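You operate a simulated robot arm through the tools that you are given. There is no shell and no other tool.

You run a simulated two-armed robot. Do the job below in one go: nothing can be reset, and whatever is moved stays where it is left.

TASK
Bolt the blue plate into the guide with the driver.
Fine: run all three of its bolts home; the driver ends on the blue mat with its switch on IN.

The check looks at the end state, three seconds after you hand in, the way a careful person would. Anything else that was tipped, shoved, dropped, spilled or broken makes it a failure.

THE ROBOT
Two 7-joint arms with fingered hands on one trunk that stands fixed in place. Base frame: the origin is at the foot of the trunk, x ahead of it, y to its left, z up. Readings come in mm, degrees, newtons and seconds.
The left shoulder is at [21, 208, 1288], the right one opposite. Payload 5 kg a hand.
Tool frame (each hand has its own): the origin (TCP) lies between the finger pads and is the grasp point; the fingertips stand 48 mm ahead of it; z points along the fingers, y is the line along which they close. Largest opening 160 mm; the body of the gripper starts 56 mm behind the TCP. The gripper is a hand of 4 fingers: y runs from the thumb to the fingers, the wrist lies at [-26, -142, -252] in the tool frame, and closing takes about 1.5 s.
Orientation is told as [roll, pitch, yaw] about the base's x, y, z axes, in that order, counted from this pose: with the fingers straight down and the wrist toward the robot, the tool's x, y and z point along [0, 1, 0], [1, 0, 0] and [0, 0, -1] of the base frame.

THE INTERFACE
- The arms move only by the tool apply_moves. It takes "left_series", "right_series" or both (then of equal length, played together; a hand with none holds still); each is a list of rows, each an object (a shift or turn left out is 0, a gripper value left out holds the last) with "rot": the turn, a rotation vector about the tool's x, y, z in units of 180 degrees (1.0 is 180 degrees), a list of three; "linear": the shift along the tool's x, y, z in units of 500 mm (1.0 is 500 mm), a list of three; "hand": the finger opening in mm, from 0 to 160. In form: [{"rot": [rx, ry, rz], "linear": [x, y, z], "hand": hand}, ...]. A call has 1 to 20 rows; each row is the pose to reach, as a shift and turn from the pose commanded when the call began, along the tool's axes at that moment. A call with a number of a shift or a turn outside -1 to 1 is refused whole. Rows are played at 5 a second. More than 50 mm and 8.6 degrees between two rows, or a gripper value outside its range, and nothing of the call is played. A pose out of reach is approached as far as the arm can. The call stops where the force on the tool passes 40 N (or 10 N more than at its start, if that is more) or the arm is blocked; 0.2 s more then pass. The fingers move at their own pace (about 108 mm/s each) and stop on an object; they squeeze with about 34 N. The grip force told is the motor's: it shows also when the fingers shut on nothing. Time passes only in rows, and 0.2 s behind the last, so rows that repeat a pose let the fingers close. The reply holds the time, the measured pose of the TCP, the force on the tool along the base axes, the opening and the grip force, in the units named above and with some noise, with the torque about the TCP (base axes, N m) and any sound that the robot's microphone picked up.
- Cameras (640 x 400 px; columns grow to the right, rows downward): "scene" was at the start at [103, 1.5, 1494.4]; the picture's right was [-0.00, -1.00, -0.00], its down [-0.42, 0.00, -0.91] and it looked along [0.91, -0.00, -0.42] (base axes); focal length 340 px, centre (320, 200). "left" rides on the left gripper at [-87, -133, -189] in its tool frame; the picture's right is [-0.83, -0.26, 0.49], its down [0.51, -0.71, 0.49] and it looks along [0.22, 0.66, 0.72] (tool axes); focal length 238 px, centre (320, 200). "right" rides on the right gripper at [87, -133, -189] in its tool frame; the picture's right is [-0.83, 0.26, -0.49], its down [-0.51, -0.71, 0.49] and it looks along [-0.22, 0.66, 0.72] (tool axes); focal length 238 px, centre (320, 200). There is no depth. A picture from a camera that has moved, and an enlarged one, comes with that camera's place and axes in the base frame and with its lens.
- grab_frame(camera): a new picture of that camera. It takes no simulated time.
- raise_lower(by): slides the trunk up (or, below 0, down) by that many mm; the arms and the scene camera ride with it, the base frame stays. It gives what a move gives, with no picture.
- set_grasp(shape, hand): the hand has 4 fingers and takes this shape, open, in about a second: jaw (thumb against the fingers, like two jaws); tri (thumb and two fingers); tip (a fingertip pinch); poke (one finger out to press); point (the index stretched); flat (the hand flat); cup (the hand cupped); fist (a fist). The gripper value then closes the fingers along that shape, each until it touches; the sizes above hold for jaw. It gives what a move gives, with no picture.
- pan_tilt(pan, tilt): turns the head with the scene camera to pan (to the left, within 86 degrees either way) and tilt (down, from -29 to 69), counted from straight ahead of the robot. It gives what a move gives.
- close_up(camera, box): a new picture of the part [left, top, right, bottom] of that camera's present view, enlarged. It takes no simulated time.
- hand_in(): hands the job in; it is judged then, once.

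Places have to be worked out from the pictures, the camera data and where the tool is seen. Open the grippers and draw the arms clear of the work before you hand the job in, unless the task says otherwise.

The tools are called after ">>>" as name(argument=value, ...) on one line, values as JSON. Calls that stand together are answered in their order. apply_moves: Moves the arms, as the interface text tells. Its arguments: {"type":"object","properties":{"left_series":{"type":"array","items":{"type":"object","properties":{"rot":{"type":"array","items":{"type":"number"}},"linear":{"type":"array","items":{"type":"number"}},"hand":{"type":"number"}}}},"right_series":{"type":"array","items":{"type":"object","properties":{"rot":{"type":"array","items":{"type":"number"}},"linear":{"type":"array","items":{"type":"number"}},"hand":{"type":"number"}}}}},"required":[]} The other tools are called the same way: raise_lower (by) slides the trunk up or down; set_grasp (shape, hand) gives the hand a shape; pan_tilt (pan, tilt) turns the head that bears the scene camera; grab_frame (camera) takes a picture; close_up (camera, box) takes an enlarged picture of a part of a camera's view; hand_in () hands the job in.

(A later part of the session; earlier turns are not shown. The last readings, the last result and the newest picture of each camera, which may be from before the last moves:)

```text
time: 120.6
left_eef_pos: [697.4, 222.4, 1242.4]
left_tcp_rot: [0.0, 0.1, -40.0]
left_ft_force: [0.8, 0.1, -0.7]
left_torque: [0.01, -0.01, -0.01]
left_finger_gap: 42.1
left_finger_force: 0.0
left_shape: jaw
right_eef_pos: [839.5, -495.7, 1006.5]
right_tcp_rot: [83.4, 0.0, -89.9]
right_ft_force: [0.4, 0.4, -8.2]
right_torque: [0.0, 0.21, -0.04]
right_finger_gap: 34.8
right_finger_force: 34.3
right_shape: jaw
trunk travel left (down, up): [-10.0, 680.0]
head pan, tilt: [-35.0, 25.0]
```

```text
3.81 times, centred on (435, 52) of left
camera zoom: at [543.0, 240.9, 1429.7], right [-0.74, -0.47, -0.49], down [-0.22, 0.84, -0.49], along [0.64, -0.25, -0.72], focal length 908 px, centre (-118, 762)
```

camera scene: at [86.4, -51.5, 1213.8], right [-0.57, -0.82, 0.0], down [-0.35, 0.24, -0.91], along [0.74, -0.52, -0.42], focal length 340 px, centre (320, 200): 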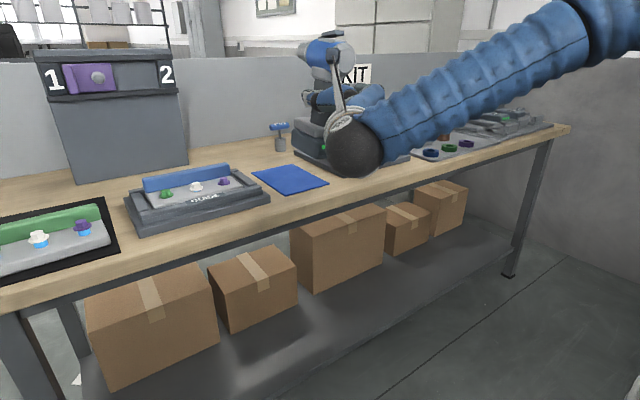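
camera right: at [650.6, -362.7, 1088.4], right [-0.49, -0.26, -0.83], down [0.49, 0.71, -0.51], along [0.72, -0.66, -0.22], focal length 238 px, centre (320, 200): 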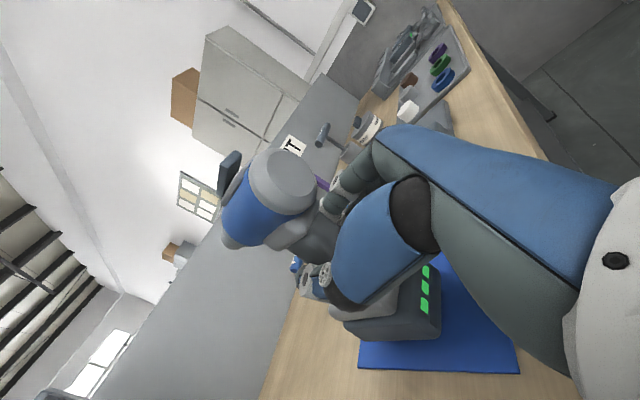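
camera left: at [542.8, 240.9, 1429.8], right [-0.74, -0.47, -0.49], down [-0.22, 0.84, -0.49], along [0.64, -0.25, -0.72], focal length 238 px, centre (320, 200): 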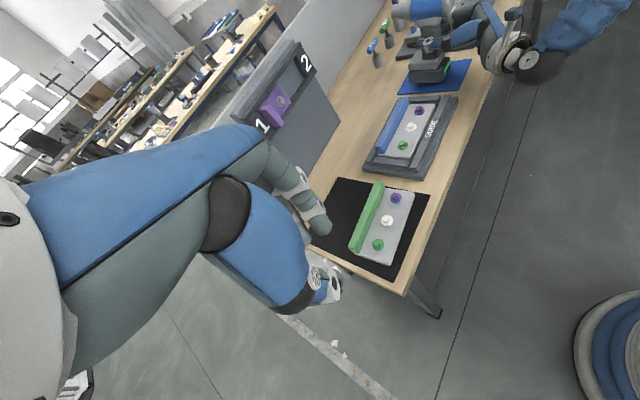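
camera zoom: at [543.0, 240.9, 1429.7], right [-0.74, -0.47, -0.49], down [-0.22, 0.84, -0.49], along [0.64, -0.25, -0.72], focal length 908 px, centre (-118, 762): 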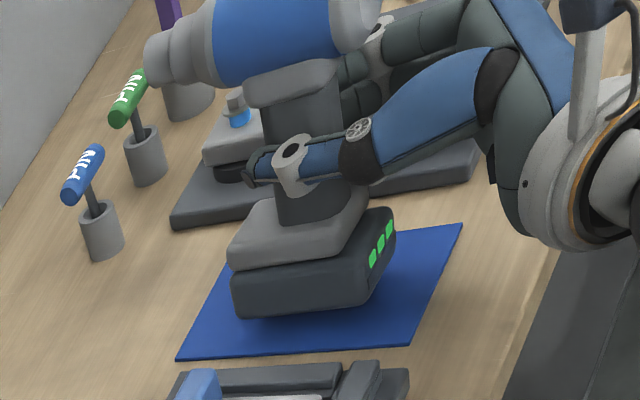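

Slightly over-corrected; I go back about 1.5° and check.

>>> apply_moves(right_series=[{"rot": [0, 0.0085, 0]}, {"rot": [0, 0.0085, 0]}, {"rot": [0, 0.0085, 0]}])

>>> close_up(camera="left", box=[410, 40, 470, 105])

```text
time: 121.4
left_eef_pos: [698.8, 222.9, 1240.5]
left_tcp_rot: [0.0, 0.2, -40.0]
left_ft_force: [0.4, -0.3, 0.7]
left_torque: [0.01, 0.01, -0.02]
left_finger_gap: 42.0
left_finger_force: 0.0
left_shape: jaw
right_eef_pos: [839.9, -496.4, 1006.6]
right_tcp_rot: [85.0, 0.1, -89.8]
right_ft_force: [0.5, 0.5, -8.8]
right_torque: [0.01, 0.24, -0.01]
right_finger_gap: 34.5
right_finger_force: 33.2
right_shape: jaw
trunk travel left (down, up): [-10.0, 680.0]
head pan, tilt: [-35.0, 25.0]
```

```text
6.15 times, centred on (440, 72) of left
camera zoom: at [543.1, 240.8, 1429.7], right [-0.74, -0.47, -0.49], down [-0.22, 0.84, -0.49], along [0.64, -0.25, -0.72], focal length 1467 px, centre (-418, 985)
```

zoom: 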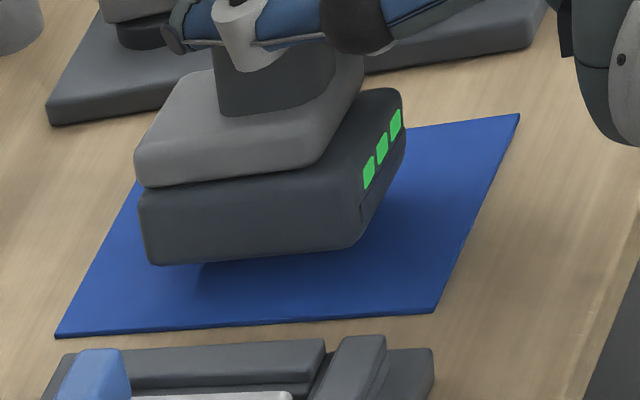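

Level to within a degree and well inside the mat. I lower gently to contact.

>>> apply_moves(right_series=[{"linear": [-0.01, 0, 0.0009]}, {"linear": [-0.02, 0, 0.0018]}, {"linear": [-0.024, 0, 0.0021]}, {"linear": [-0.028, 0, 0.0025]}, {"linear": [-0.028, 0, 0.0025]}])

>>> close_up(camera="left", box=[410, 40, 470, 105])

```text
time: 122.6
left_eef_pos: [696.5, 223.2, 1241.5]
left_tcp_rot: [0.0, 0.0, -40.1]
left_ft_force: [0.5, 0.3, -0.5]
left_torque: [0.0, -0.03, 0.01]
left_finger_gap: 42.0
left_finger_force: 0.1
left_shape: jaw
right_eef_pos: [838.3, -495.6, 996.4]
right_tcp_rot: [85.2, 0.0, -90.0]
right_ft_force: [-2.6, 1.6, -0.8]
right_torque: [-0.17, -0.02, 0.0]
right_finger_gap: 34.6
right_finger_force: 34.1
right_shape: jaw
trunk travel left (down, up): [-10.0, 680.0]
head pan, tilt: [-35.0, 25.0]
```

```text
6.15 times, centred on (440, 72) of left
camera zoom: at [542.0, 241.3, 1430.1], right [-0.74, -0.47, -0.49], down [-0.22, 0.84, -0.49], along [0.64, -0.25, -0.72], focal length 1467 px, centre (-418, 985)
```

zoom: 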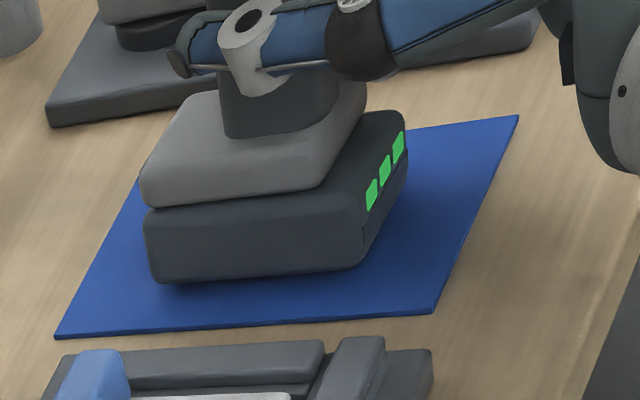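

The mat now carries almost the whole weight. I lower 1 mm more and open the hand slowly.

>>> apply_moves(right_series=[{"linear": [-0.002, 0, 0]}, {"linear": [-0.002, 0, 0], "hand": 40}, {"linear": [-0.002, 0, 0], "hand": 48}, {"linear": [-0.002, 0, 0], "hand": 60}, {"linear": [-0.002, 0, 0], "hand": 80}, {"linear": [-0.002, 0, 0], "hand": 100}, {"linear": [-0.002, 0, 0], "hand": 100}])

>>> close_up(camera="left", box=[380, 0, 490, 105])

>>> close_up(camera="scene", box=[245, 65, 345, 200])

```text
time: 124.2
left_eef_pos: [698.1, 224.0, 1240.7]
left_tcp_rot: [0.0, 0.1, -40.0]
left_ft_force: [0.0, -0.3, -0.2]
left_torque: [-0.01, 0.01, 0.01]
left_finger_gap: 42.1
left_finger_force: 0.2
left_shape: jaw
right_eef_pos: [839.2, -496.6, 992.8]
right_tcp_rot: [85.0, 0.0, -90.0]
right_ft_force: [0.7, -0.7, 0.1]
right_torque: [0.01, -0.03, -0.03]
right_finger_gap: 99.5
right_finger_force: 0.0
right_shape: jaw
trunk travel left (down, up): [-10.0, 680.0]
head pan, tilt: [-35.0, 25.0]
```

```text
3.81 times, centred on (435, 52) of left
camera zoom: at [542.3, 241.2, 1429.9], right [-0.74, -0.47, -0.49], down [-0.22, 0.84, -0.49], along [0.64, -0.25, -0.72], focal length 908 px, centre (-118, 762)
```

zoom: 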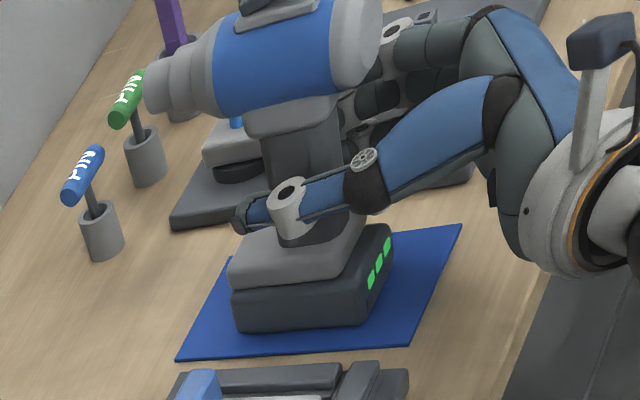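

```text
2.96 times, centred on (295, 132) of scene
camera zoom: at [86.3, -51.3, 1213.8], right [-0.57, -0.82, 0.0], down [-0.35, 0.24, -0.91], along [0.74, -0.52, -0.42], focal length 1007 px, centre (394, 400)
```

zoom: 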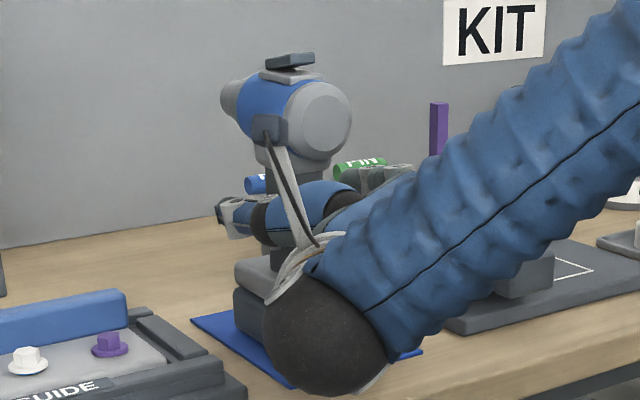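

The driver stands upright on the mat with IN pressed. I withdraw the hand straight back.

>>> apply_moves(right_series=[{"linear": [0, 0, 0], "hand": 110}, {"linear": [-0.0035, 0, -0.04]}, {"linear": [-0.007, 0, -0.08]}, {"linear": [-0.0105, 0, -0.12]}, {"linear": [-0.014, 0, -0.16]}, {"linear": [-0.0175, 0, -0.2]}, {"linear": [-0.021, 0, -0.24]}, {"linear": [-0.021, 0, -0.24]}])

>>> grab_frame(camera="scene")

>>> close_up(camera="scene", box=[245, 65, 345, 200])

```text
time: 126.0
left_eef_pos: [698.4, 223.2, 1239.7]
left_tcp_rot: [0.1, 0.0, -40.0]
left_ft_force: [0.2, -0.5, -0.3]
left_torque: [-0.01, 0.0, 0.0]
left_finger_gap: 42.0
left_finger_force: 0.2
left_shape: jaw
right_eef_pos: [718.8, -496.3, 994.0]
right_tcp_rot: [85.0, 0.0, -89.9]
right_ft_force: [-0.1, -0.4, 0.7]
right_torque: [-0.03, -0.02, -0.02]
right_finger_gap: 109.4
right_finger_force: 0.1
right_shape: jaw
trunk travel left (down, up): [-10.0, 680.0]
head pan, tilt: [-35.0, 25.0]
```

```text
taken
camera scene: at [86.4, -51.2, 1213.8], right [-0.57, -0.82, 0.0], down [-0.35, 0.24, -0.91], along [0.74, -0.52, -0.42], focal length 340 px, centre (320, 200)
```

scene: 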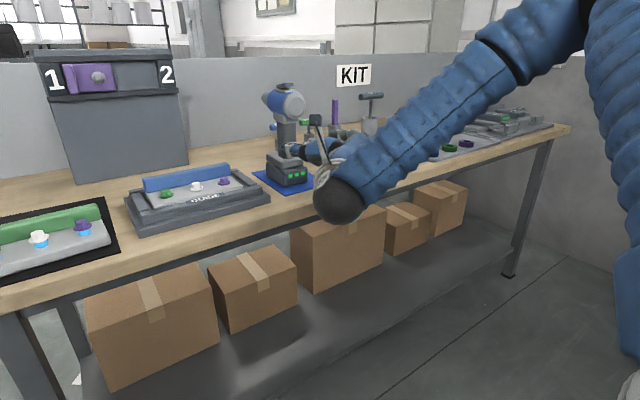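

```text
2.96 times, centred on (295, 132) of scene
camera zoom: at [86.4, -51.2, 1213.8], right [-0.57, -0.82, 0.0], down [-0.35, 0.24, -0.91], along [0.74, -0.52, -0.42], focal length 1007 px, centre (394, 400)
```

zoom: 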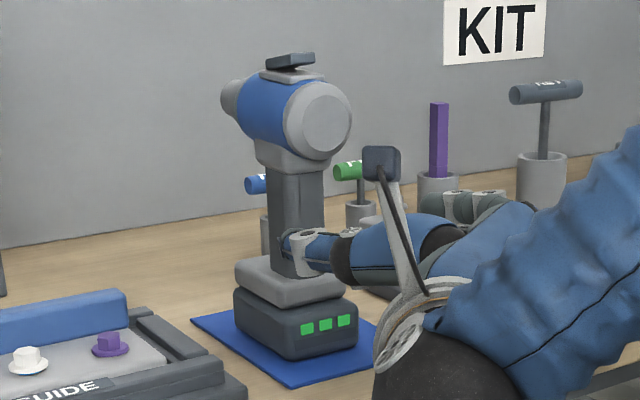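

Hand is clear behind the driver. I back off further and up, then raise the trunk to inspect everything.

>>> apply_moves(right_series=[{"linear": [-0.006, 0, -0.07]}, {"linear": [-0.012, 0, -0.14]}, {"linear": [0.06, 0, -0.145]}, {"linear": [0.12, 0, -0.15]}, {"linear": [0.12, 0, -0.15]}])

>>> raise_lower(by=280)

>>> pan_tilt(pan=-12, tilt=32)

>>> grab_frame(camera="scene")

```text
time: 127.2
left_eef_pos: [696.2, 222.3, 1240.4]
left_tcp_rot: [0.0, 0.0, -40.0]
left_ft_force: [-0.3, -0.6, -0.1]
left_torque: [0.05, 0.03, 0.01]
left_finger_gap: 42.0
left_finger_force: 0.1
left_shape: jaw
right_eef_pos: [650.1, -496.7, 1059.3]
right_tcp_rot: [85.0, 0.0, -90.0]
right_ft_force: [0.4, 0.4, -1.4]
right_torque: [0.0, -0.05, -0.02]
right_finger_gap: 109.7
right_finger_force: 0.0
right_shape: jaw
trunk travel left (down, up): [-10.0, 680.0]
head pan, tilt: [-35.0, 25.0]
```

```text
time: 130.0
left_eef_pos: [698.2, 222.7, 1520.9]
left_tcp_rot: [0.0, 0.0, -40.0]
left_ft_force: [0.6, 0.4, 0.2]
left_torque: [0.0, -0.01, -0.01]
left_finger_gap: 41.9
left_finger_force: 0.1
left_shape: jaw
right_eef_pos: [648.6, -497.2, 1340.2]
right_tcp_rot: [85.0, 0.0, -89.8]
right_ft_force: [0.3, -0.4, 0.8]
right_torque: [0.0, 0.01, 0.0]
right_finger_gap: 109.8
right_finger_force: 0.0
right_shape: jaw
trunk travel left (down, up): [-290.0, 400.0]
head pan, tilt: [-35.0, 25.0]
```

```text
time: 130.9
left_eef_pos: [697.4, 223.5, 1521.4]
left_tcp_rot: [0.1, 0.1, -40.0]
left_ft_force: [-0.3, -0.7, -0.2]
left_torque: [0.04, -0.01, 0.01]
left_finger_gap: 41.8
left_finger_force: 0.2
left_shape: jaw
right_eef_pos: [649.7, -497.5, 1339.0]
right_tcp_rot: [85.0, -0.1, -89.9]
right_ft_force: [0.8, -0.3, -0.2]
right_torque: [0.01, -0.02, -0.01]
right_finger_gap: 109.7
right_finger_force: 0.1
right_shape: jaw
trunk travel left (down, up): [-290.0, 400.0]
head pan, tilt: [-12.0, 32.0]
```

```text
taken
camera scene: at [98.4, -17.1, 1482.7], right [-0.21, -0.98, 0.0], down [-0.52, 0.11, -0.85], along [0.83, -0.18, -0.53], focal length 340 px, centre (320, 200)
```

scene: 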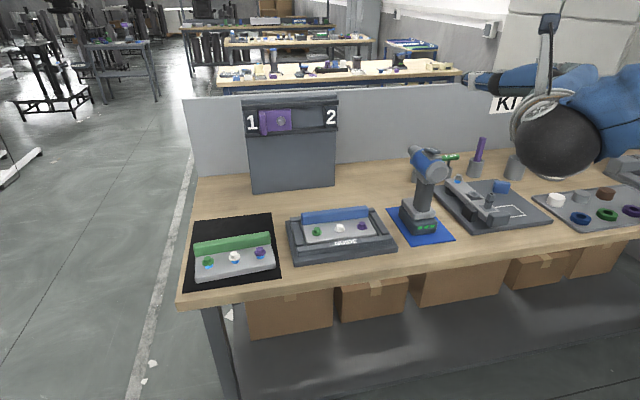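

Everything looks in place. I zoom on the bolts, the driver's rocker and the surroundings for a final check.

>>> close_up(camera="scene", box=[285, 200, 400, 265])

>>> close_up(camera="scene", box=[380, 140, 470, 250])

>>> close_up(camera="scene", box=[400, 140, 460, 185])

>>> close_up(camera="scene", box=[440, 130, 640, 240])

>>> close_up(camera="scene", box=[295, 215, 390, 250])

```text
5.57 times, centred on (342, 232) of scene
camera zoom: at [98.4, -17.1, 1482.7], right [-0.21, -0.98, 0.0], down [-0.52, 0.11, -0.85], along [0.83, -0.18, -0.53], focal length 1892 px, centre (195, 19)
```

zoom: 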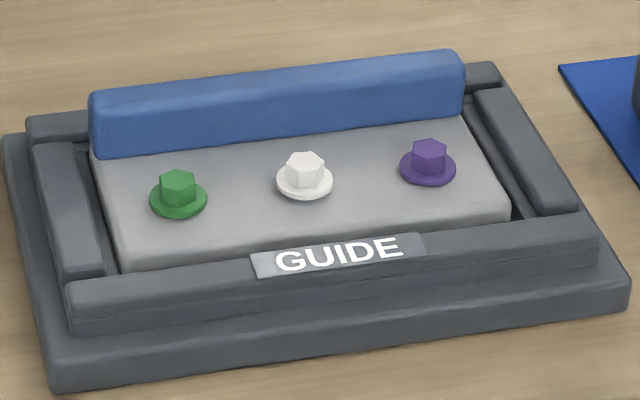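

```text
3.64 times, centred on (425, 195) of scene
camera zoom: at [98.4, -17.1, 1482.7], right [-0.21, -0.98, 0.0], down [-0.52, 0.11, -0.85], along [0.83, -0.18, -0.53], focal length 1236 px, centre (-62, 218)
```

zoom: 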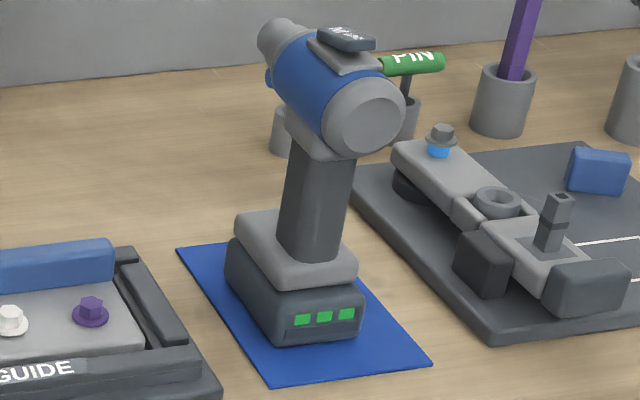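

```text
8.89 times, centred on (430, 162) of scene
camera zoom: at [98.4, -17.1, 1482.7], right [-0.21, -0.98, 0.0], down [-0.52, 0.11, -0.85], along [0.83, -0.18, -0.53], focal length 3021 px, centre (-658, 533)
```

zoom: 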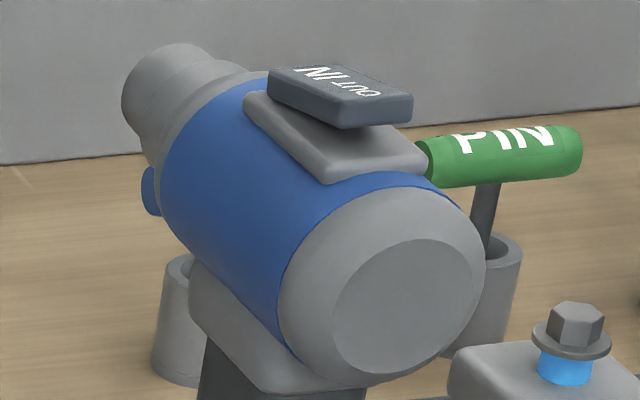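

```text
3.20 times, centred on (540, 185) of scene
camera zoom: at [98.4, -17.1, 1482.7], right [-0.21, -0.98, 0.0], down [-0.52, 0.11, -0.85], along [0.83, -0.18, -0.53], focal length 1088 px, centre (-384, 248)
```

zoom: 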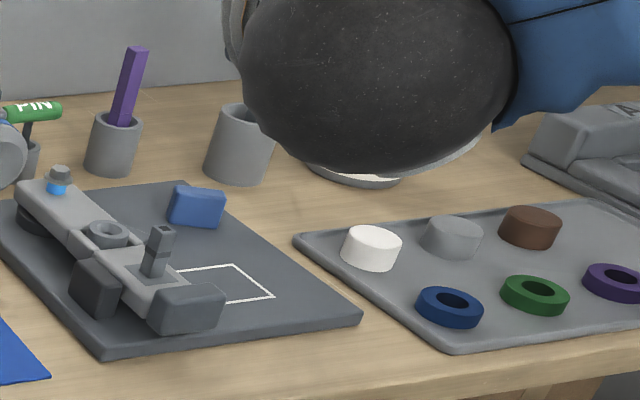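

```text
6.74 times, centred on (342, 232) of scene
camera zoom: at [98.4, -17.1, 1482.7], right [-0.21, -0.98, 0.0], down [-0.52, 0.11, -0.85], along [0.83, -0.18, -0.53], focal length 2290 px, centre (168, -19)
```

zoom: 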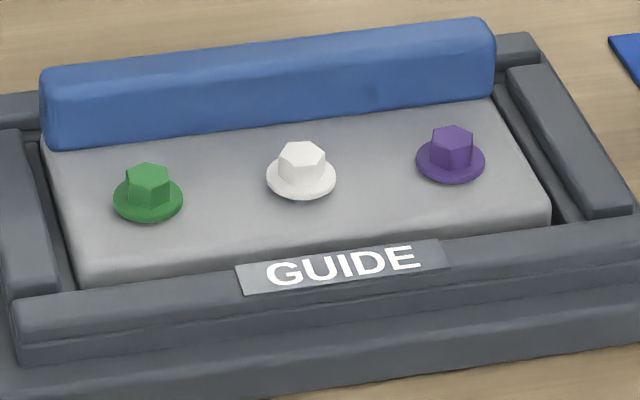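

The white flange shows a slightly stronger shadow than the others; I zoom in more on each bolt to compare.

>>> close_up(camera="scene", box=[331, 219, 355, 234])

>>> close_up(camera="scene", box=[308, 223, 332, 238])

>>> close_up(camera="scene", box=[354, 217, 378, 232])

>>> close_up(camera="left", box=[385, 130, 465, 220])

```text
16.00 times, centred on (343, 226) of scene
camera zoom: at [98.4, -17.1, 1482.7], right [-0.21, -0.98, 0.0], down [-0.52, 0.11, -0.85], along [0.83, -0.18, -0.53], focal length 5438 px, centre (-48, -224)
```

zoom: 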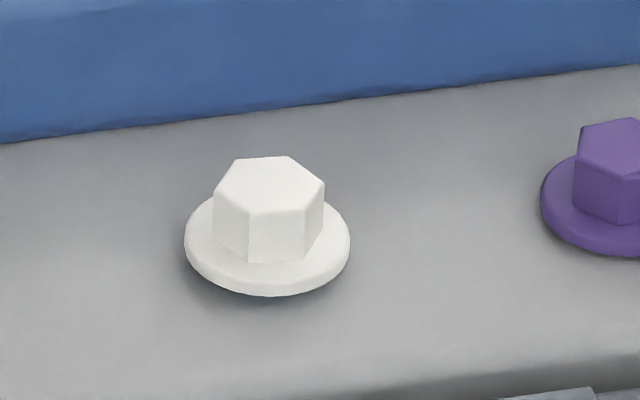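

```text
16.00 times, centred on (320, 230) of scene
camera zoom: at [98.4, -17.1, 1482.7], right [-0.21, -0.98, 0.0], down [-0.52, 0.11, -0.85], along [0.83, -0.18, -0.53], focal length 5438 px, centre (320, -288)
```

zoom: 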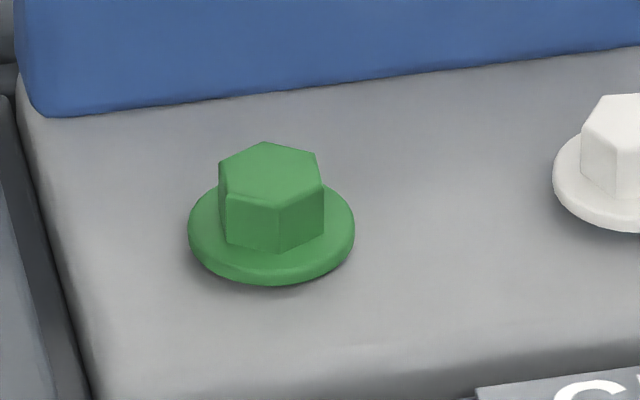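

```text
16.00 times, centred on (366, 224) of scene
camera zoom: at [98.4, -17.1, 1482.7], right [-0.21, -0.98, 0.0], down [-0.52, 0.11, -0.85], along [0.83, -0.18, -0.53], focal length 5438 px, centre (-416, -192)
```

zoom: 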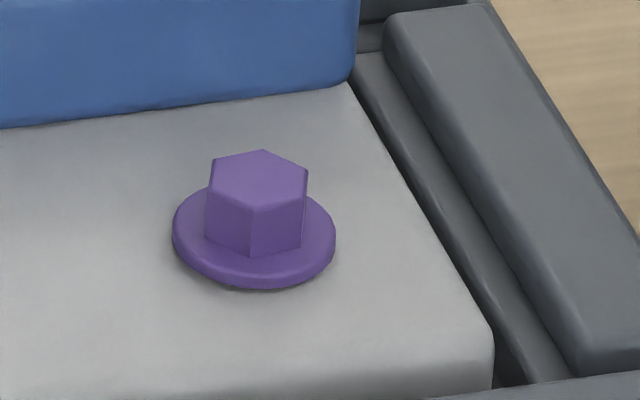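

```text
4.44 times, centred on (425, 175) of left
camera zoom: at [542.2, 241.2, 1710.0], right [-0.74, -0.47, -0.49], down [-0.22, 0.84, -0.49], along [0.64, -0.25, -0.72], focal length 1059 px, centre (-147, 311)
```

zoom: 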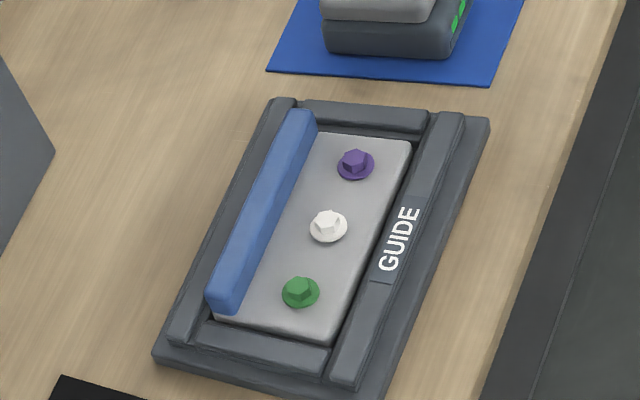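

The white bolt seems about 1 mm proud of the line through the other two, with a bluish hint under its flange. I zoom to the maximum to verify.

>>> close_up(camera="scene", box=[335, 226, 345, 235])

>>> close_up(camera="scene", box=[312, 230, 322, 239])

>>> close_up(camera="scene", box=[357, 224, 367, 233])

```text
16.00 times, centred on (340, 230) of scene
camera zoom: at [98.4, -17.1, 1482.7], right [-0.21, -0.98, 0.0], down [-0.52, 0.11, -0.85], along [0.83, -0.18, -0.53], focal length 5438 px, centre (0, -288)
```

zoom: 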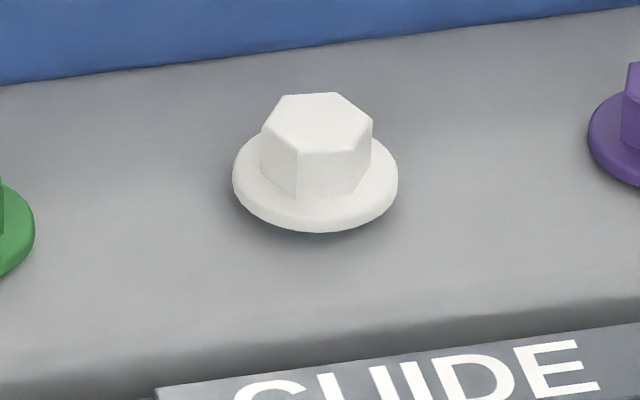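

```text
16.00 times, centred on (317, 234) of scene
camera zoom: at [98.4, -17.1, 1482.7], right [-0.21, -0.98, 0.0], down [-0.52, 0.11, -0.85], along [0.83, -0.18, -0.53], focal length 5438 px, centre (368, -352)
```

zoom: 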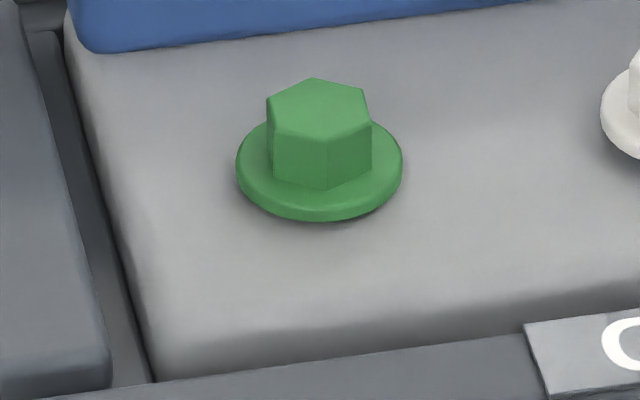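

```text
16.00 times, centred on (362, 228) of scene
camera zoom: at [98.4, -17.1, 1482.7], right [-0.21, -0.98, 0.0], down [-0.52, 0.11, -0.85], along [0.83, -0.18, -0.53], focal length 5438 px, centre (-352, -256)
```

zoom: 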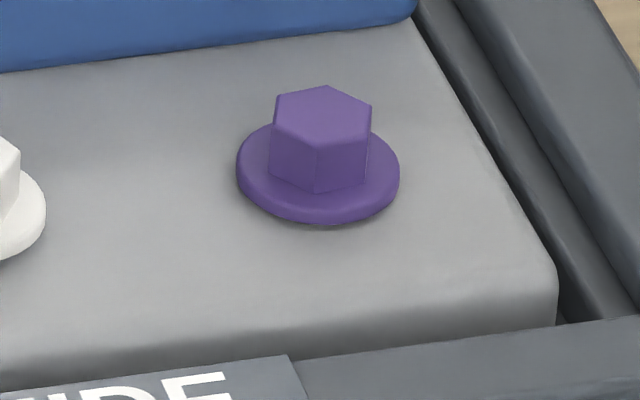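

The white flange casts a detached shadow, so it's roughly a millimetre short; I'll drive it once more to be safe. I lower the trunk and level the right hand behind the driver.

>>> raise_lower(by=-280)

>>> apply_moves(right_series=[{"linear": [0, 0, 0.04], "rot": [0, 0.014, 0]}, {"linear": [-0.03, 0, 0.09], "rot": [0, 0.028, 0]}, {"linear": [-0.08, 0, 0.13], "rot": [0, 0.028, 0]}, {"linear": [-0.13, 0, 0.16], "rot": [0, 0.028, 0]}, {"linear": [-0.15, 0, 0.16], "rot": [0, 0.028, 0]}, {"linear": [-0.15, 0, 0.16], "rot": [0, 0.028, 0]}])

>>> pan_tilt(pan=-35, tilt=25)

>>> close_up(camera="scene", box=[245, 65, 345, 200])

>>> grab_frame(camera="right")

```text
time: 133.7
left_eef_pos: [696.9, 222.5, 1241.3]
left_tcp_rot: [-0.1, 0.0, -39.9]
left_ft_force: [1.0, -0.2, 0.4]
left_torque: [0.03, -0.02, 0.0]
left_finger_gap: 42.1
left_finger_force: 0.0
left_shape: jaw
right_eef_pos: [648.8, -497.1, 1060.2]
right_tcp_rot: [85.1, 0.0, -89.9]
right_ft_force: [0.4, -0.2, -0.1]
right_torque: [0.03, 0.0, 0.01]
right_finger_gap: 109.7
right_finger_force: 0.1
right_shape: jaw
trunk travel left (down, up): [-10.0, 680.0]
head pan, tilt: [-12.0, 32.0]
```

```text
time: 135.1
left_eef_pos: [697.8, 222.9, 1240.4]
left_tcp_rot: [0.0, 0.0, -40.0]
left_ft_force: [0.3, 0.3, 0.6]
left_torque: [0.02, 0.03, -0.01]
left_finger_gap: 42.2
left_finger_force: 0.0
left_shape: jaw
right_eef_pos: [721.1, -497.3, 978.0]
right_tcp_rot: [90.2, 0.0, -89.8]
right_ft_force: [0.3, 0.7, 0.3]
right_torque: [-0.01, 0.02, -0.01]
right_finger_gap: 109.5
right_finger_force: 0.0
right_shape: jaw
trunk travel left (down, up): [-10.0, 680.0]
head pan, tilt: [-12.0, 32.0]
```

```text
time: 136.0
left_eef_pos: [697.3, 222.2, 1240.7]
left_tcp_rot: [0.0, 0.0, -39.9]
left_ft_force: [0.4, 0.3, -0.1]
left_torque: [-0.01, 0.02, 0.0]
left_finger_gap: 42.0
left_finger_force: 0.0
left_shape: jaw
right_eef_pos: [723.1, -496.2, 978.7]
right_tcp_rot: [90.0, 0.0, -89.9]
right_ft_force: [0.2, 0.1, 0.0]
right_torque: [0.01, 0.0, 0.06]
right_finger_gap: 109.9
right_finger_force: 0.0
right_shape: jaw
trunk travel left (down, up): [-10.0, 680.0]
head pan, tilt: [-35.0, 25.0]
```

```text
2.96 times, centred on (295, 132) of scene
camera zoom: at [86.3, -51.2, 1213.8], right [-0.57, -0.82, 0.0], down [-0.35, 0.24, -0.91], along [0.74, -0.52, -0.42], focal length 1007 px, centre (394, 400)
```

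zoom: 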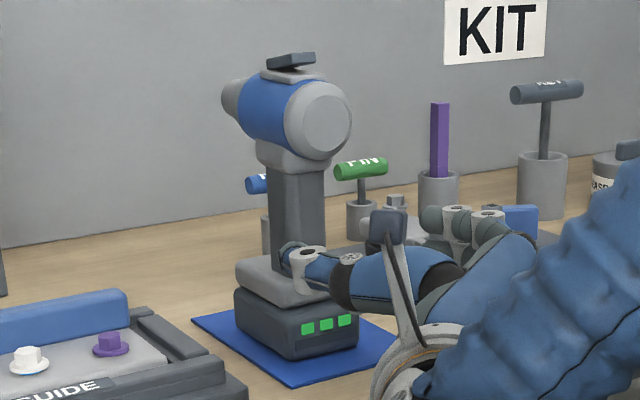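

```text
taken
camera right: at [532.7, -364.1, 1063.2], right [-0.49, -0.26, -0.84], down [0.49, 0.71, -0.51], along [0.72, -0.66, -0.22], focal length 238 px, centre (320, 200)
```

right: 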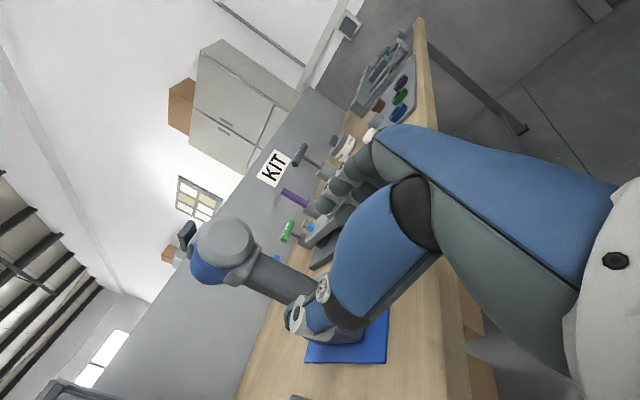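

From this low angle I can look under the flanges directly.

>>> close_up(camera="scene", box=[150, 170, 240, 220])

>>> close_up(camera="scene", box=[183, 176, 209, 196])

```text
7.11 times, centred on (195, 195) of scene
camera zoom: at [86.3, -51.2, 1213.8], right [-0.57, -0.82, 0.0], down [-0.35, 0.24, -0.91], along [0.74, -0.52, -0.42], focal length 2417 px, centre (1209, 236)
```

zoom: 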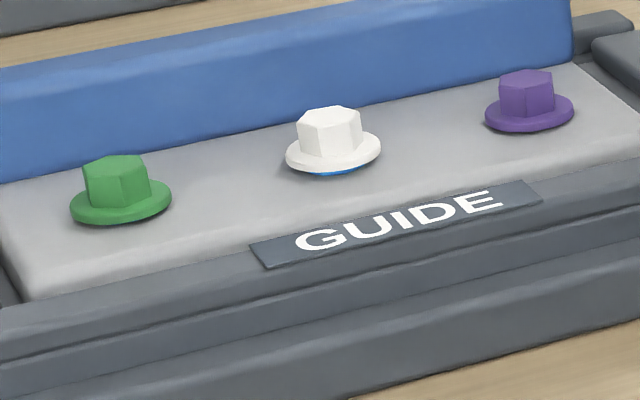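

```text
16.00 times, centred on (196, 186) of scene
camera zoom: at [86.3, -51.2, 1213.8], right [-0.57, -0.82, 0.0], down [-0.35, 0.24, -0.91], along [0.74, -0.52, -0.42], focal length 5438 px, centre (2304, 424)
```

zoom: 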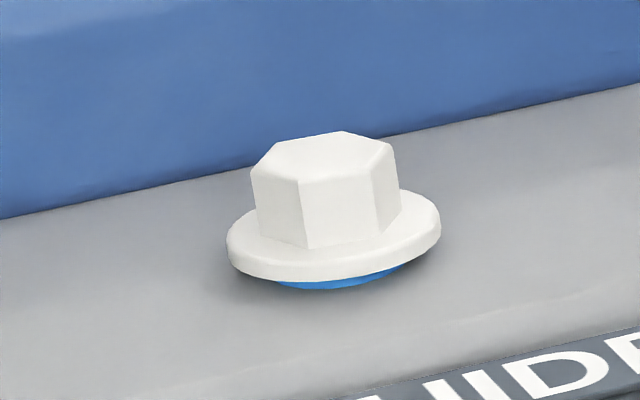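

Confirmed: the white bolt still shows blue, so it needs another run. I advance onto the handle again and grip.

>>> apply_moves(right_series=[{"linear": [0.024, 0, 0.03]}, {"linear": [0.024, 0, 0.08]}, {"linear": [0.024, 0, 0.13]}, {"linear": [0.024, 0, 0.17]}, {"linear": [0.024, 0, 0.2]}, {"linear": [0.024, 0, 0.22]}, {"linear": [0.024, 0, 0.228]}, {"linear": [0.024, 0, 0.228]}])

>>> apply_moves(right_series=[{"hand": 70}, {"hand": 50}, {"hand": 30}, {"hand": 0}, {"hand": 0}, {"hand": 0}, {"hand": 0}, {"hand": 0}])

>>> grab_frame(camera="right")

```text
time: 137.8
left_eef_pos: [698.4, 223.0, 1240.4]
left_tcp_rot: [-0.1, 0.0, -40.0]
left_ft_force: [0.5, -0.6, 0.4]
left_torque: [0.01, 0.01, -0.01]
left_finger_gap: 41.9
left_finger_force: 0.1
left_shape: jaw
right_eef_pos: [837.4, -497.8, 989.4]
right_tcp_rot: [90.1, 0.0, -89.9]
right_ft_force: [-0.3, 0.1, -0.2]
right_torque: [-0.01, 0.02, 0.01]
right_finger_gap: 110.0
right_finger_force: 0.1
right_shape: jaw
trunk travel left (down, up): [-10.0, 680.0]
head pan, tilt: [-35.0, 25.0]
```

```text
time: 139.6
left_eef_pos: [698.6, 223.6, 1241.0]
left_tcp_rot: [-0.1, 0.0, -40.0]
left_ft_force: [0.5, -0.3, -0.6]
left_torque: [0.01, 0.0, 0.0]
left_finger_gap: 41.9
left_finger_force: 0.0
left_shape: jaw
right_eef_pos: [836.7, -497.9, 990.5]
right_tcp_rot: [90.1, 0.0, -89.9]
right_ft_force: [5.4, 0.7, 5.8]
right_torque: [-0.2, -0.23, 0.01]
right_finger_gap: 33.4
right_finger_force: 33.5
right_shape: jaw
trunk travel left (down, up): [-10.0, 680.0]
head pan, tilt: [-35.0, 25.0]
```

```text
taken
camera right: at [647.5, -364.6, 1075.3], right [-0.48, -0.26, -0.84], down [0.49, 0.71, -0.51], along [0.72, -0.65, -0.22], focal length 238 px, centre (320, 200)
```

right: 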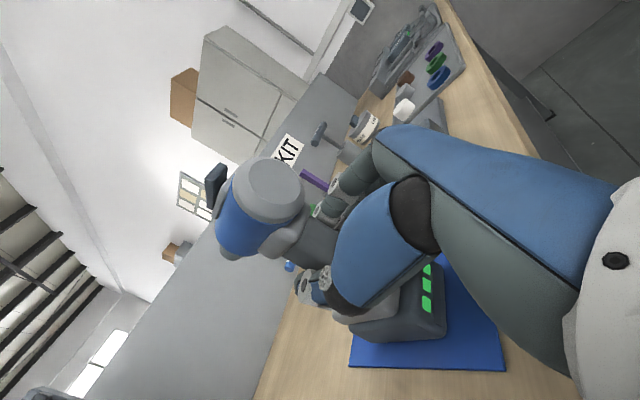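

Gripped again (gap 33 mm) at (836.7,-497.9,990.5). I lift, draw back and start pitching as before.

>>> apply_moves(right_series=[{"linear": [0.02, 0, 0]}, {"linear": [0.06, 0, 0]}, {"linear": [0.14, 0, 0]}, {"linear": [0.21, 0, -0.05]}, {"linear": [0.226, 0, -0.13]}, {"linear": [0.226, 0, -0.21]}, {"linear": [0.226, 0, -0.29]}, {"linear": [0.226, 0, -0.3], "rot": [0, -0.034, 0]}, {"linear": [0.226, 0, -0.3], "rot": [0, -0.068, 0]}, {"linear": [0.226, 0, -0.3], "rot": [0, -0.102, 0]}, {"linear": [0.226, 0, -0.3], "rot": [0, -0.136, 0]}, {"linear": [0.226, 0, -0.3], "rot": [0, -0.17, 0]}, {"linear": [0.226, 0, -0.3], "rot": [0, -0.205, 0]}, {"linear": [0.226, 0, -0.3], "rot": [0, -0.205, 0]}])

>>> raise_lower(by=200)

>>> apply_moves(right_series=[{"rot": [0, -0.033, 0]}, {"rot": [0, -0.066, 0]}, {"rot": [0, -0.099, 0]}, {"rot": [0, -0.132, 0]}, {"rot": [0, -0.165, 0]}, {"rot": [0, -0.198, 0]}, {"rot": [0, -0.231, 0]}, {"rot": [0, -0.264, 0]}, {"rot": [0, -0.2945, 0]}, {"rot": [0, -0.2945, 0]}])

>>> grab_frame(camera="scene")

```text
time: 142.6
left_eef_pos: [697.9, 222.5, 1241.6]
left_tcp_rot: [0.1, 0.2, -40.1]
left_ft_force: [-0.2, -0.5, 0.2]
left_torque: [0.0, 0.05, -0.01]
left_finger_gap: 42.0
left_finger_force: 0.1
left_shape: jaw
right_eef_pos: [686.2, -498.4, 1101.5]
right_tcp_rot: [53.1, 0.0, -90.1]
right_ft_force: [0.1, 0.3, -8.2]
right_torque: [-0.03, 0.06, 0.02]
right_finger_gap: 33.1
right_finger_force: 33.4
right_shape: jaw
trunk travel left (down, up): [-10.0, 680.0]
head pan, tilt: [-35.0, 25.0]
```

```text
time: 144.8
left_eef_pos: [698.6, 222.9, 1440.6]
left_tcp_rot: [0.0, 0.1, -40.0]
left_ft_force: [0.0, 0.0, -0.5]
left_torque: [-0.02, 0.02, 0.02]
left_finger_gap: 42.0
left_finger_force: 0.0
left_shape: jaw
right_eef_pos: [688.3, -497.3, 1300.0]
right_tcp_rot: [53.1, 0.1, -90.0]
right_ft_force: [0.6, -0.7, -8.4]
right_torque: [-0.07, 0.11, -0.02]
right_finger_gap: 33.4
right_finger_force: 34.0
right_shape: jaw
trunk travel left (down, up): [-210.0, 480.0]
head pan, tilt: [-35.0, 25.0]
```

```text
time: 147.0
left_eef_pos: [698.1, 222.2, 1441.5]
left_tcp_rot: [0.0, 0.1, -40.0]
left_ft_force: [0.2, -0.4, 0.8]
left_torque: [0.03, -0.04, -0.01]
left_finger_gap: 42.1
left_finger_force: 0.0
left_shape: jaw
right_eef_pos: [684.8, -497.2, 1304.3]
right_tcp_rot: [0.1, 0.1, -89.9]
right_ft_force: [-0.8, -0.5, -8.0]
right_torque: [-0.07, -0.17, 0.0]
right_finger_gap: 32.9
right_finger_force: 33.8
right_shape: jaw
trunk travel left (down, up): [-210.0, 480.0]
head pan, tilt: [-35.0, 25.0]
```

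```text
taken
camera scene: at [86.1, -51.8, 1413.8], right [-0.57, -0.82, 0.0], down [-0.35, 0.24, -0.91], along [0.74, -0.52, -0.42], focal length 340 px, centre (320, 200)
```

scene: 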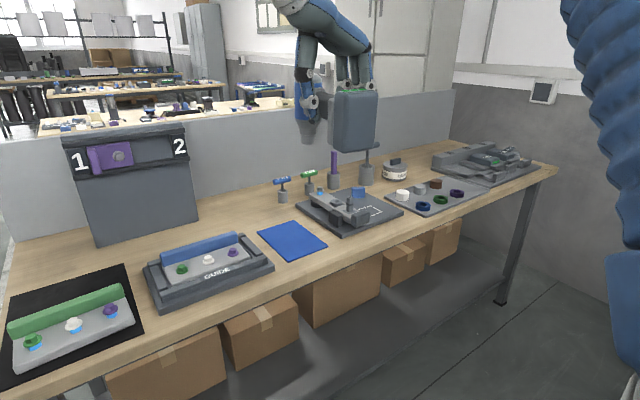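

Same pose as before. I bring the driver above the white bolt and lower the left camera for its side view.

>>> apply_moves(right_series=[{"linear": [0.016, -0.067, 0.02]}, {"linear": [0.032, -0.135, 0.05]}, {"linear": [0.048, -0.202, 0.1]}, {"linear": [0.064, -0.27, 0.15]}, {"linear": [0.08, -0.337, 0.2]}, {"linear": [0.096, -0.405, 0.25]}, {"linear": [0.112, -0.472, 0.3]}, {"linear": [0.128, -0.54, 0.35]}, {"linear": [0.128, -0.54, 0.41]}, {"linear": [0.128, -0.54, 0.45]}, {"linear": [0.128, -0.54, 0.45]}], left_series=[{"linear": [0, 0, 0.03]}, {"linear": [0, 0, 0.06]}, {"linear": [0, 0, 0.09]}, {"linear": [0, 0, 0.12]}, {"linear": [0, 0, 0.15]}, {"linear": [0, 0, 0.18]}, {"linear": [0, 0, 0.21]}, {"linear": [0, 0, 0.24]}, {"linear": [0, 0, 0.27]}, {"linear": [0, 0, 0.3]}, {"linear": [0, 0, 0.3]}])

>>> close_up(camera="left", box=[393, 95, 438, 150])

>>> close_up(camera="right", box=[200, 200, 270, 290])

>>> close_up(camera="scene", box=[160, 200, 300, 300])

```text
time: 149.4
left_eef_pos: [696.4, 223.1, 1290.0]
left_tcp_rot: [0.0, 0.1, -40.1]
left_ft_force: [0.2, 0.2, 0.4]
left_torque: [0.03, -0.03, 0.04]
left_finger_gap: 42.2
left_finger_force: 0.1
left_shape: jaw
right_eef_pos: [749.0, -228.9, 1076.5]
right_tcp_rot: [0.2, 0.2, -89.9]
right_ft_force: [-0.5, 0.1, -8.2]
right_torque: [-0.05, -0.17, 0.0]
right_finger_gap: 33.0
right_finger_force: 34.2
right_shape: jaw
trunk travel left (down, up): [-210.0, 480.0]
head pan, tilt: [-35.0, 25.0]
```

```text
7.27 times, centred on (416, 122) of left
camera zoom: at [541.5, 241.0, 1479.0], right [-0.73, -0.47, -0.49], down [-0.22, 0.84, -0.49], along [0.64, -0.25, -0.72], focal length 1734 px, centre (-374, 764)
```

zoom: 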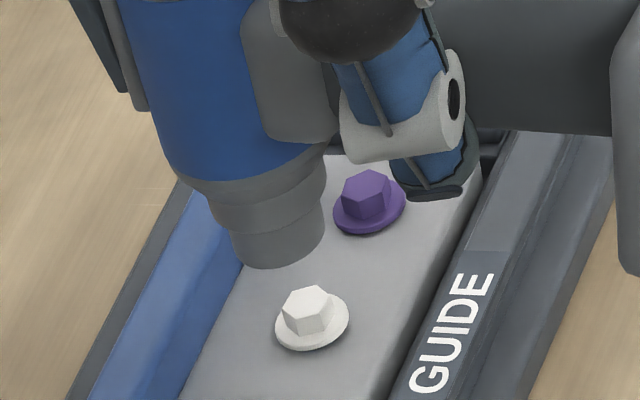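

```text
4.44 times, centred on (235, 245) of right
camera zoom: at [834.9, -96.2, 1265.6], right [-0.84, -0.26, 0.48], down [-0.51, 0.71, -0.49], along [-0.21, -0.66, -0.72], focal length 1059 px, centre (698, 0)
```

zoom: 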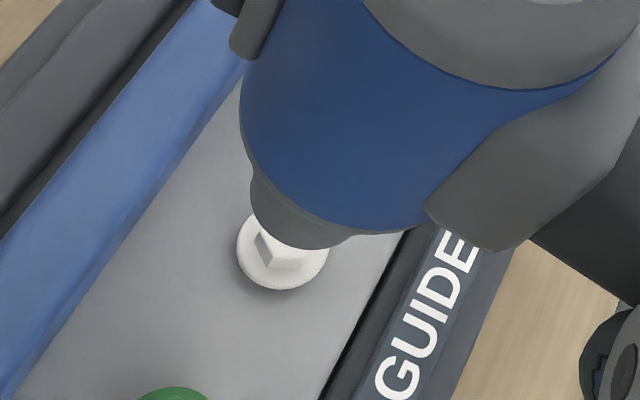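

```text
4.00 times, centred on (230, 250) of scene
camera zoom: at [86.4, -51.5, 1413.9], right [-0.57, -0.82, 0.0], down [-0.35, 0.24, -0.91], along [0.74, -0.52, -0.42], focal length 1360 px, centre (680, 0)
```

zoom: 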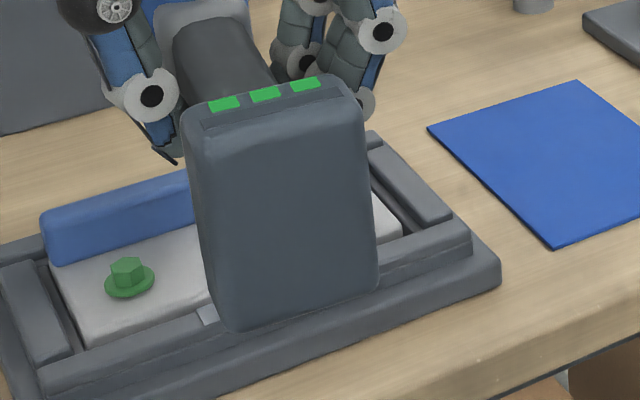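

The nose is about 4 mm left of the white bolt this time. I shift -3.5 mm in y, lower 22 mm and re-check.

>>> apply_moves(right_series=[{"linear": [-0.001, 0.007, 0.01]}, {"linear": [-0.001, 0.007, 0.03]}, {"linear": [-0.001, 0.007, 0.044]}, {"linear": [-0.001, 0.007, 0.044]}])

>>> close_up(camera="left", box=[393, 105, 433, 150])

>>> close_up(camera="right", box=[200, 200, 270, 290])

```text
time: 150.4
left_eef_pos: [698.3, 223.3, 1290.6]
left_tcp_rot: [0.0, -0.1, -40.0]
left_ft_force: [-0.2, -0.4, -0.5]
left_torque: [0.01, 0.01, 0.02]
left_finger_gap: 42.2
left_finger_force: 0.1
left_shape: jaw
right_eef_pos: [750.0, -231.1, 1055.3]
right_tcp_rot: [0.1, 0.0, -90.0]
right_ft_force: [0.6, 0.4, -8.6]
right_torque: [-0.08, -0.13, 0.02]
right_finger_gap: 32.8
right_finger_force: 34.0
right_shape: jaw
trunk travel left (down, up): [-210.0, 480.0]
head pan, tilt: [-35.0, 25.0]
```

```text
8.89 times, centred on (413, 128) of left
camera zoom: at [542.1, 241.1, 1478.8], right [-0.74, -0.47, -0.49], down [-0.22, 0.84, -0.49], along [0.64, -0.25, -0.72], focal length 2119 px, centre (-507, 844)
```

zoom: 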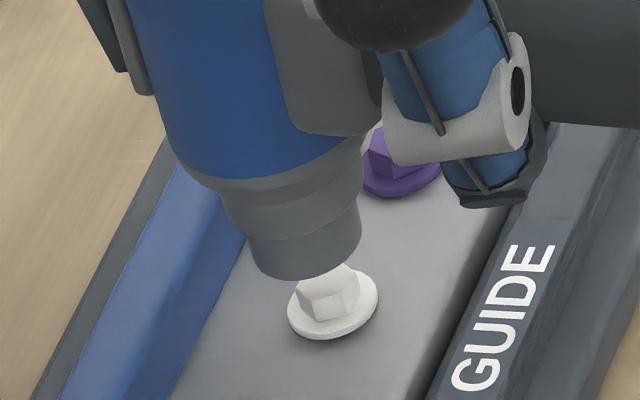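

```text
4.44 times, centred on (235, 245) of right
camera zoom: at [835.9, -98.3, 1243.7], right [-0.84, -0.26, 0.48], down [-0.51, 0.71, -0.49], along [-0.22, -0.66, -0.72], focal length 1059 px, centre (698, 0)
```

zoom: 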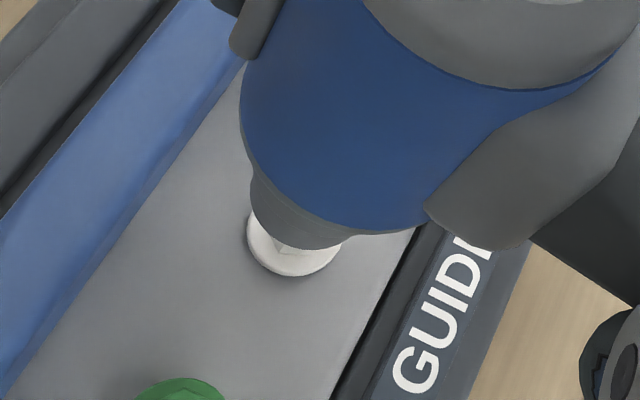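

Still about 2.5 mm left of centre. I correct and lower to engage.

>>> apply_moves(right_series=[{"linear": [-0.001, 0.005, 0.0]}, {"linear": [-0.001, 0.005, 0.01]}, {"linear": [-0.001, 0.005, 0.02]}, {"linear": [-0.001, 0.005, 0.02]}])

>>> close_up(camera="left", box=[393, 105, 433, 150])

>>> close_up(camera="right", box=[200, 200, 270, 290])

```text
time: 151.4
left_eef_pos: [696.3, 223.5, 1290.0]
left_tcp_rot: [0.0, 0.0, -40.0]
left_ft_force: [0.2, 0.8, -0.3]
left_torque: [0.03, -0.02, -0.04]
left_finger_gap: 42.2
left_finger_force: 0.0
left_shape: jaw
right_eef_pos: [749.9, -234.0, 1045.2]
right_tcp_rot: [0.1, 0.0, -89.8]
right_ft_force: [0.7, 0.5, -8.6]
right_torque: [-0.07, -0.11, 0.01]
right_finger_gap: 32.8
right_finger_force: 33.5
right_shape: jaw
trunk travel left (down, up): [-210.0, 480.0]
head pan, tilt: [-35.0, 25.0]
```

```text
8.89 times, centred on (413, 128) of left
camera zoom: at [542.2, 241.2, 1478.7], right [-0.74, -0.47, -0.49], down [-0.22, 0.84, -0.49], along [0.64, -0.25, -0.72], focal length 2119 px, centre (-507, 844)
```

zoom: 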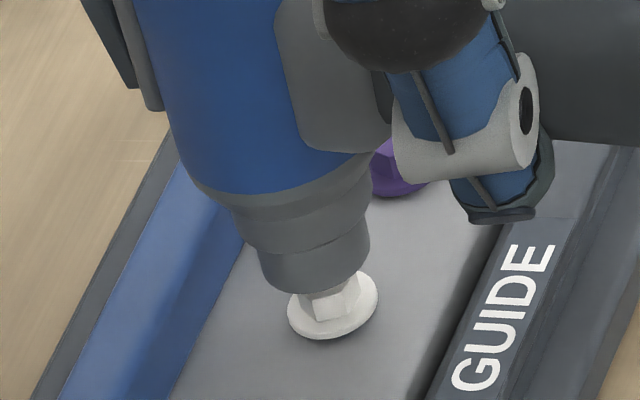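

```text
4.44 times, centred on (235, 245) of right
camera zoom: at [836.2, -101.3, 1233.8], right [-0.84, -0.26, 0.48], down [-0.51, 0.71, -0.49], along [-0.22, -0.66, -0.72], focal length 1059 px, centre (698, 0)
```

zoom: 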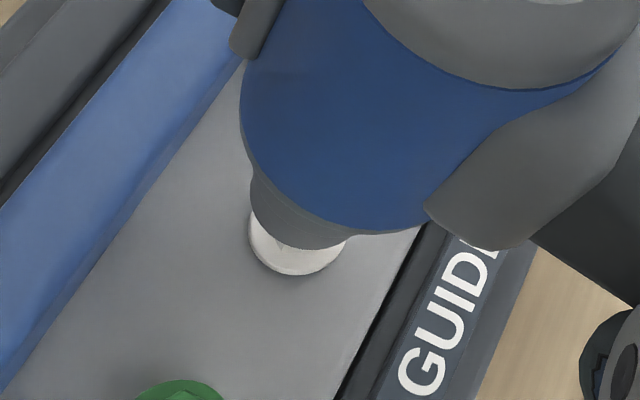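

Left view is centred; the right view suggests about 1 mm in -x (and +1 in y). I apply that and lower until the nose meets the head.

>>> apply_moves(right_series=[{"linear": [-0.002, -0.002, 0.004]}, {"linear": [-0.002, -0.002, 0.01]}, {"linear": [-0.002, -0.002, 0.016]}, {"linear": [-0.002, -0.002, 0.022]}, {"linear": [-0.002, -0.002, 0.028]}, {"linear": [-0.002, -0.002, 0.028]}])

>>> close_up(camera="left", box=[393, 105, 433, 150])

```text
time: 152.8
left_eef_pos: [696.4, 222.6, 1290.2]
left_tcp_rot: [0.0, 0.0, -40.0]
left_ft_force: [-0.3, -0.6, 0.8]
left_torque: [0.01, -0.01, -0.01]
left_finger_gap: 42.0
left_finger_force: 0.2
left_shape: jaw
right_eef_pos: [749.6, -231.9, 1032.2]
right_tcp_rot: [0.2, 0.0, -89.9]
right_ft_force: [-0.1, 0.7, -9.3]
right_torque: [-0.07, -0.13, 0.0]
right_finger_gap: 33.0
right_finger_force: 33.6
right_shape: jaw
trunk travel left (down, up): [-210.0, 480.0]
head pan, tilt: [-35.0, 25.0]
```

```text
8.89 times, centred on (413, 128) of left
camera zoom: at [542.2, 241.1, 1478.7], right [-0.74, -0.47, -0.49], down [-0.22, 0.84, -0.49], along [0.64, -0.25, -0.72], focal length 2119 px, centre (-507, 844)
```

zoom: 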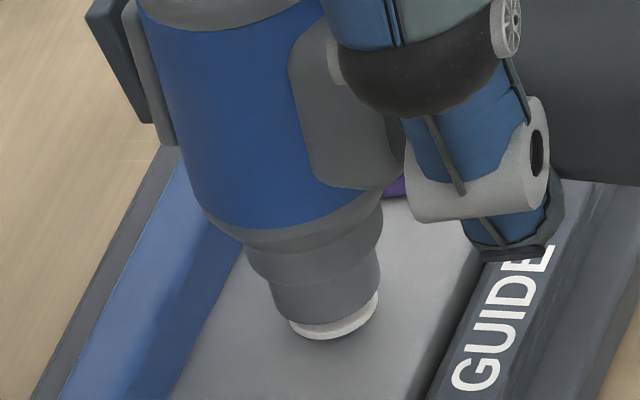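

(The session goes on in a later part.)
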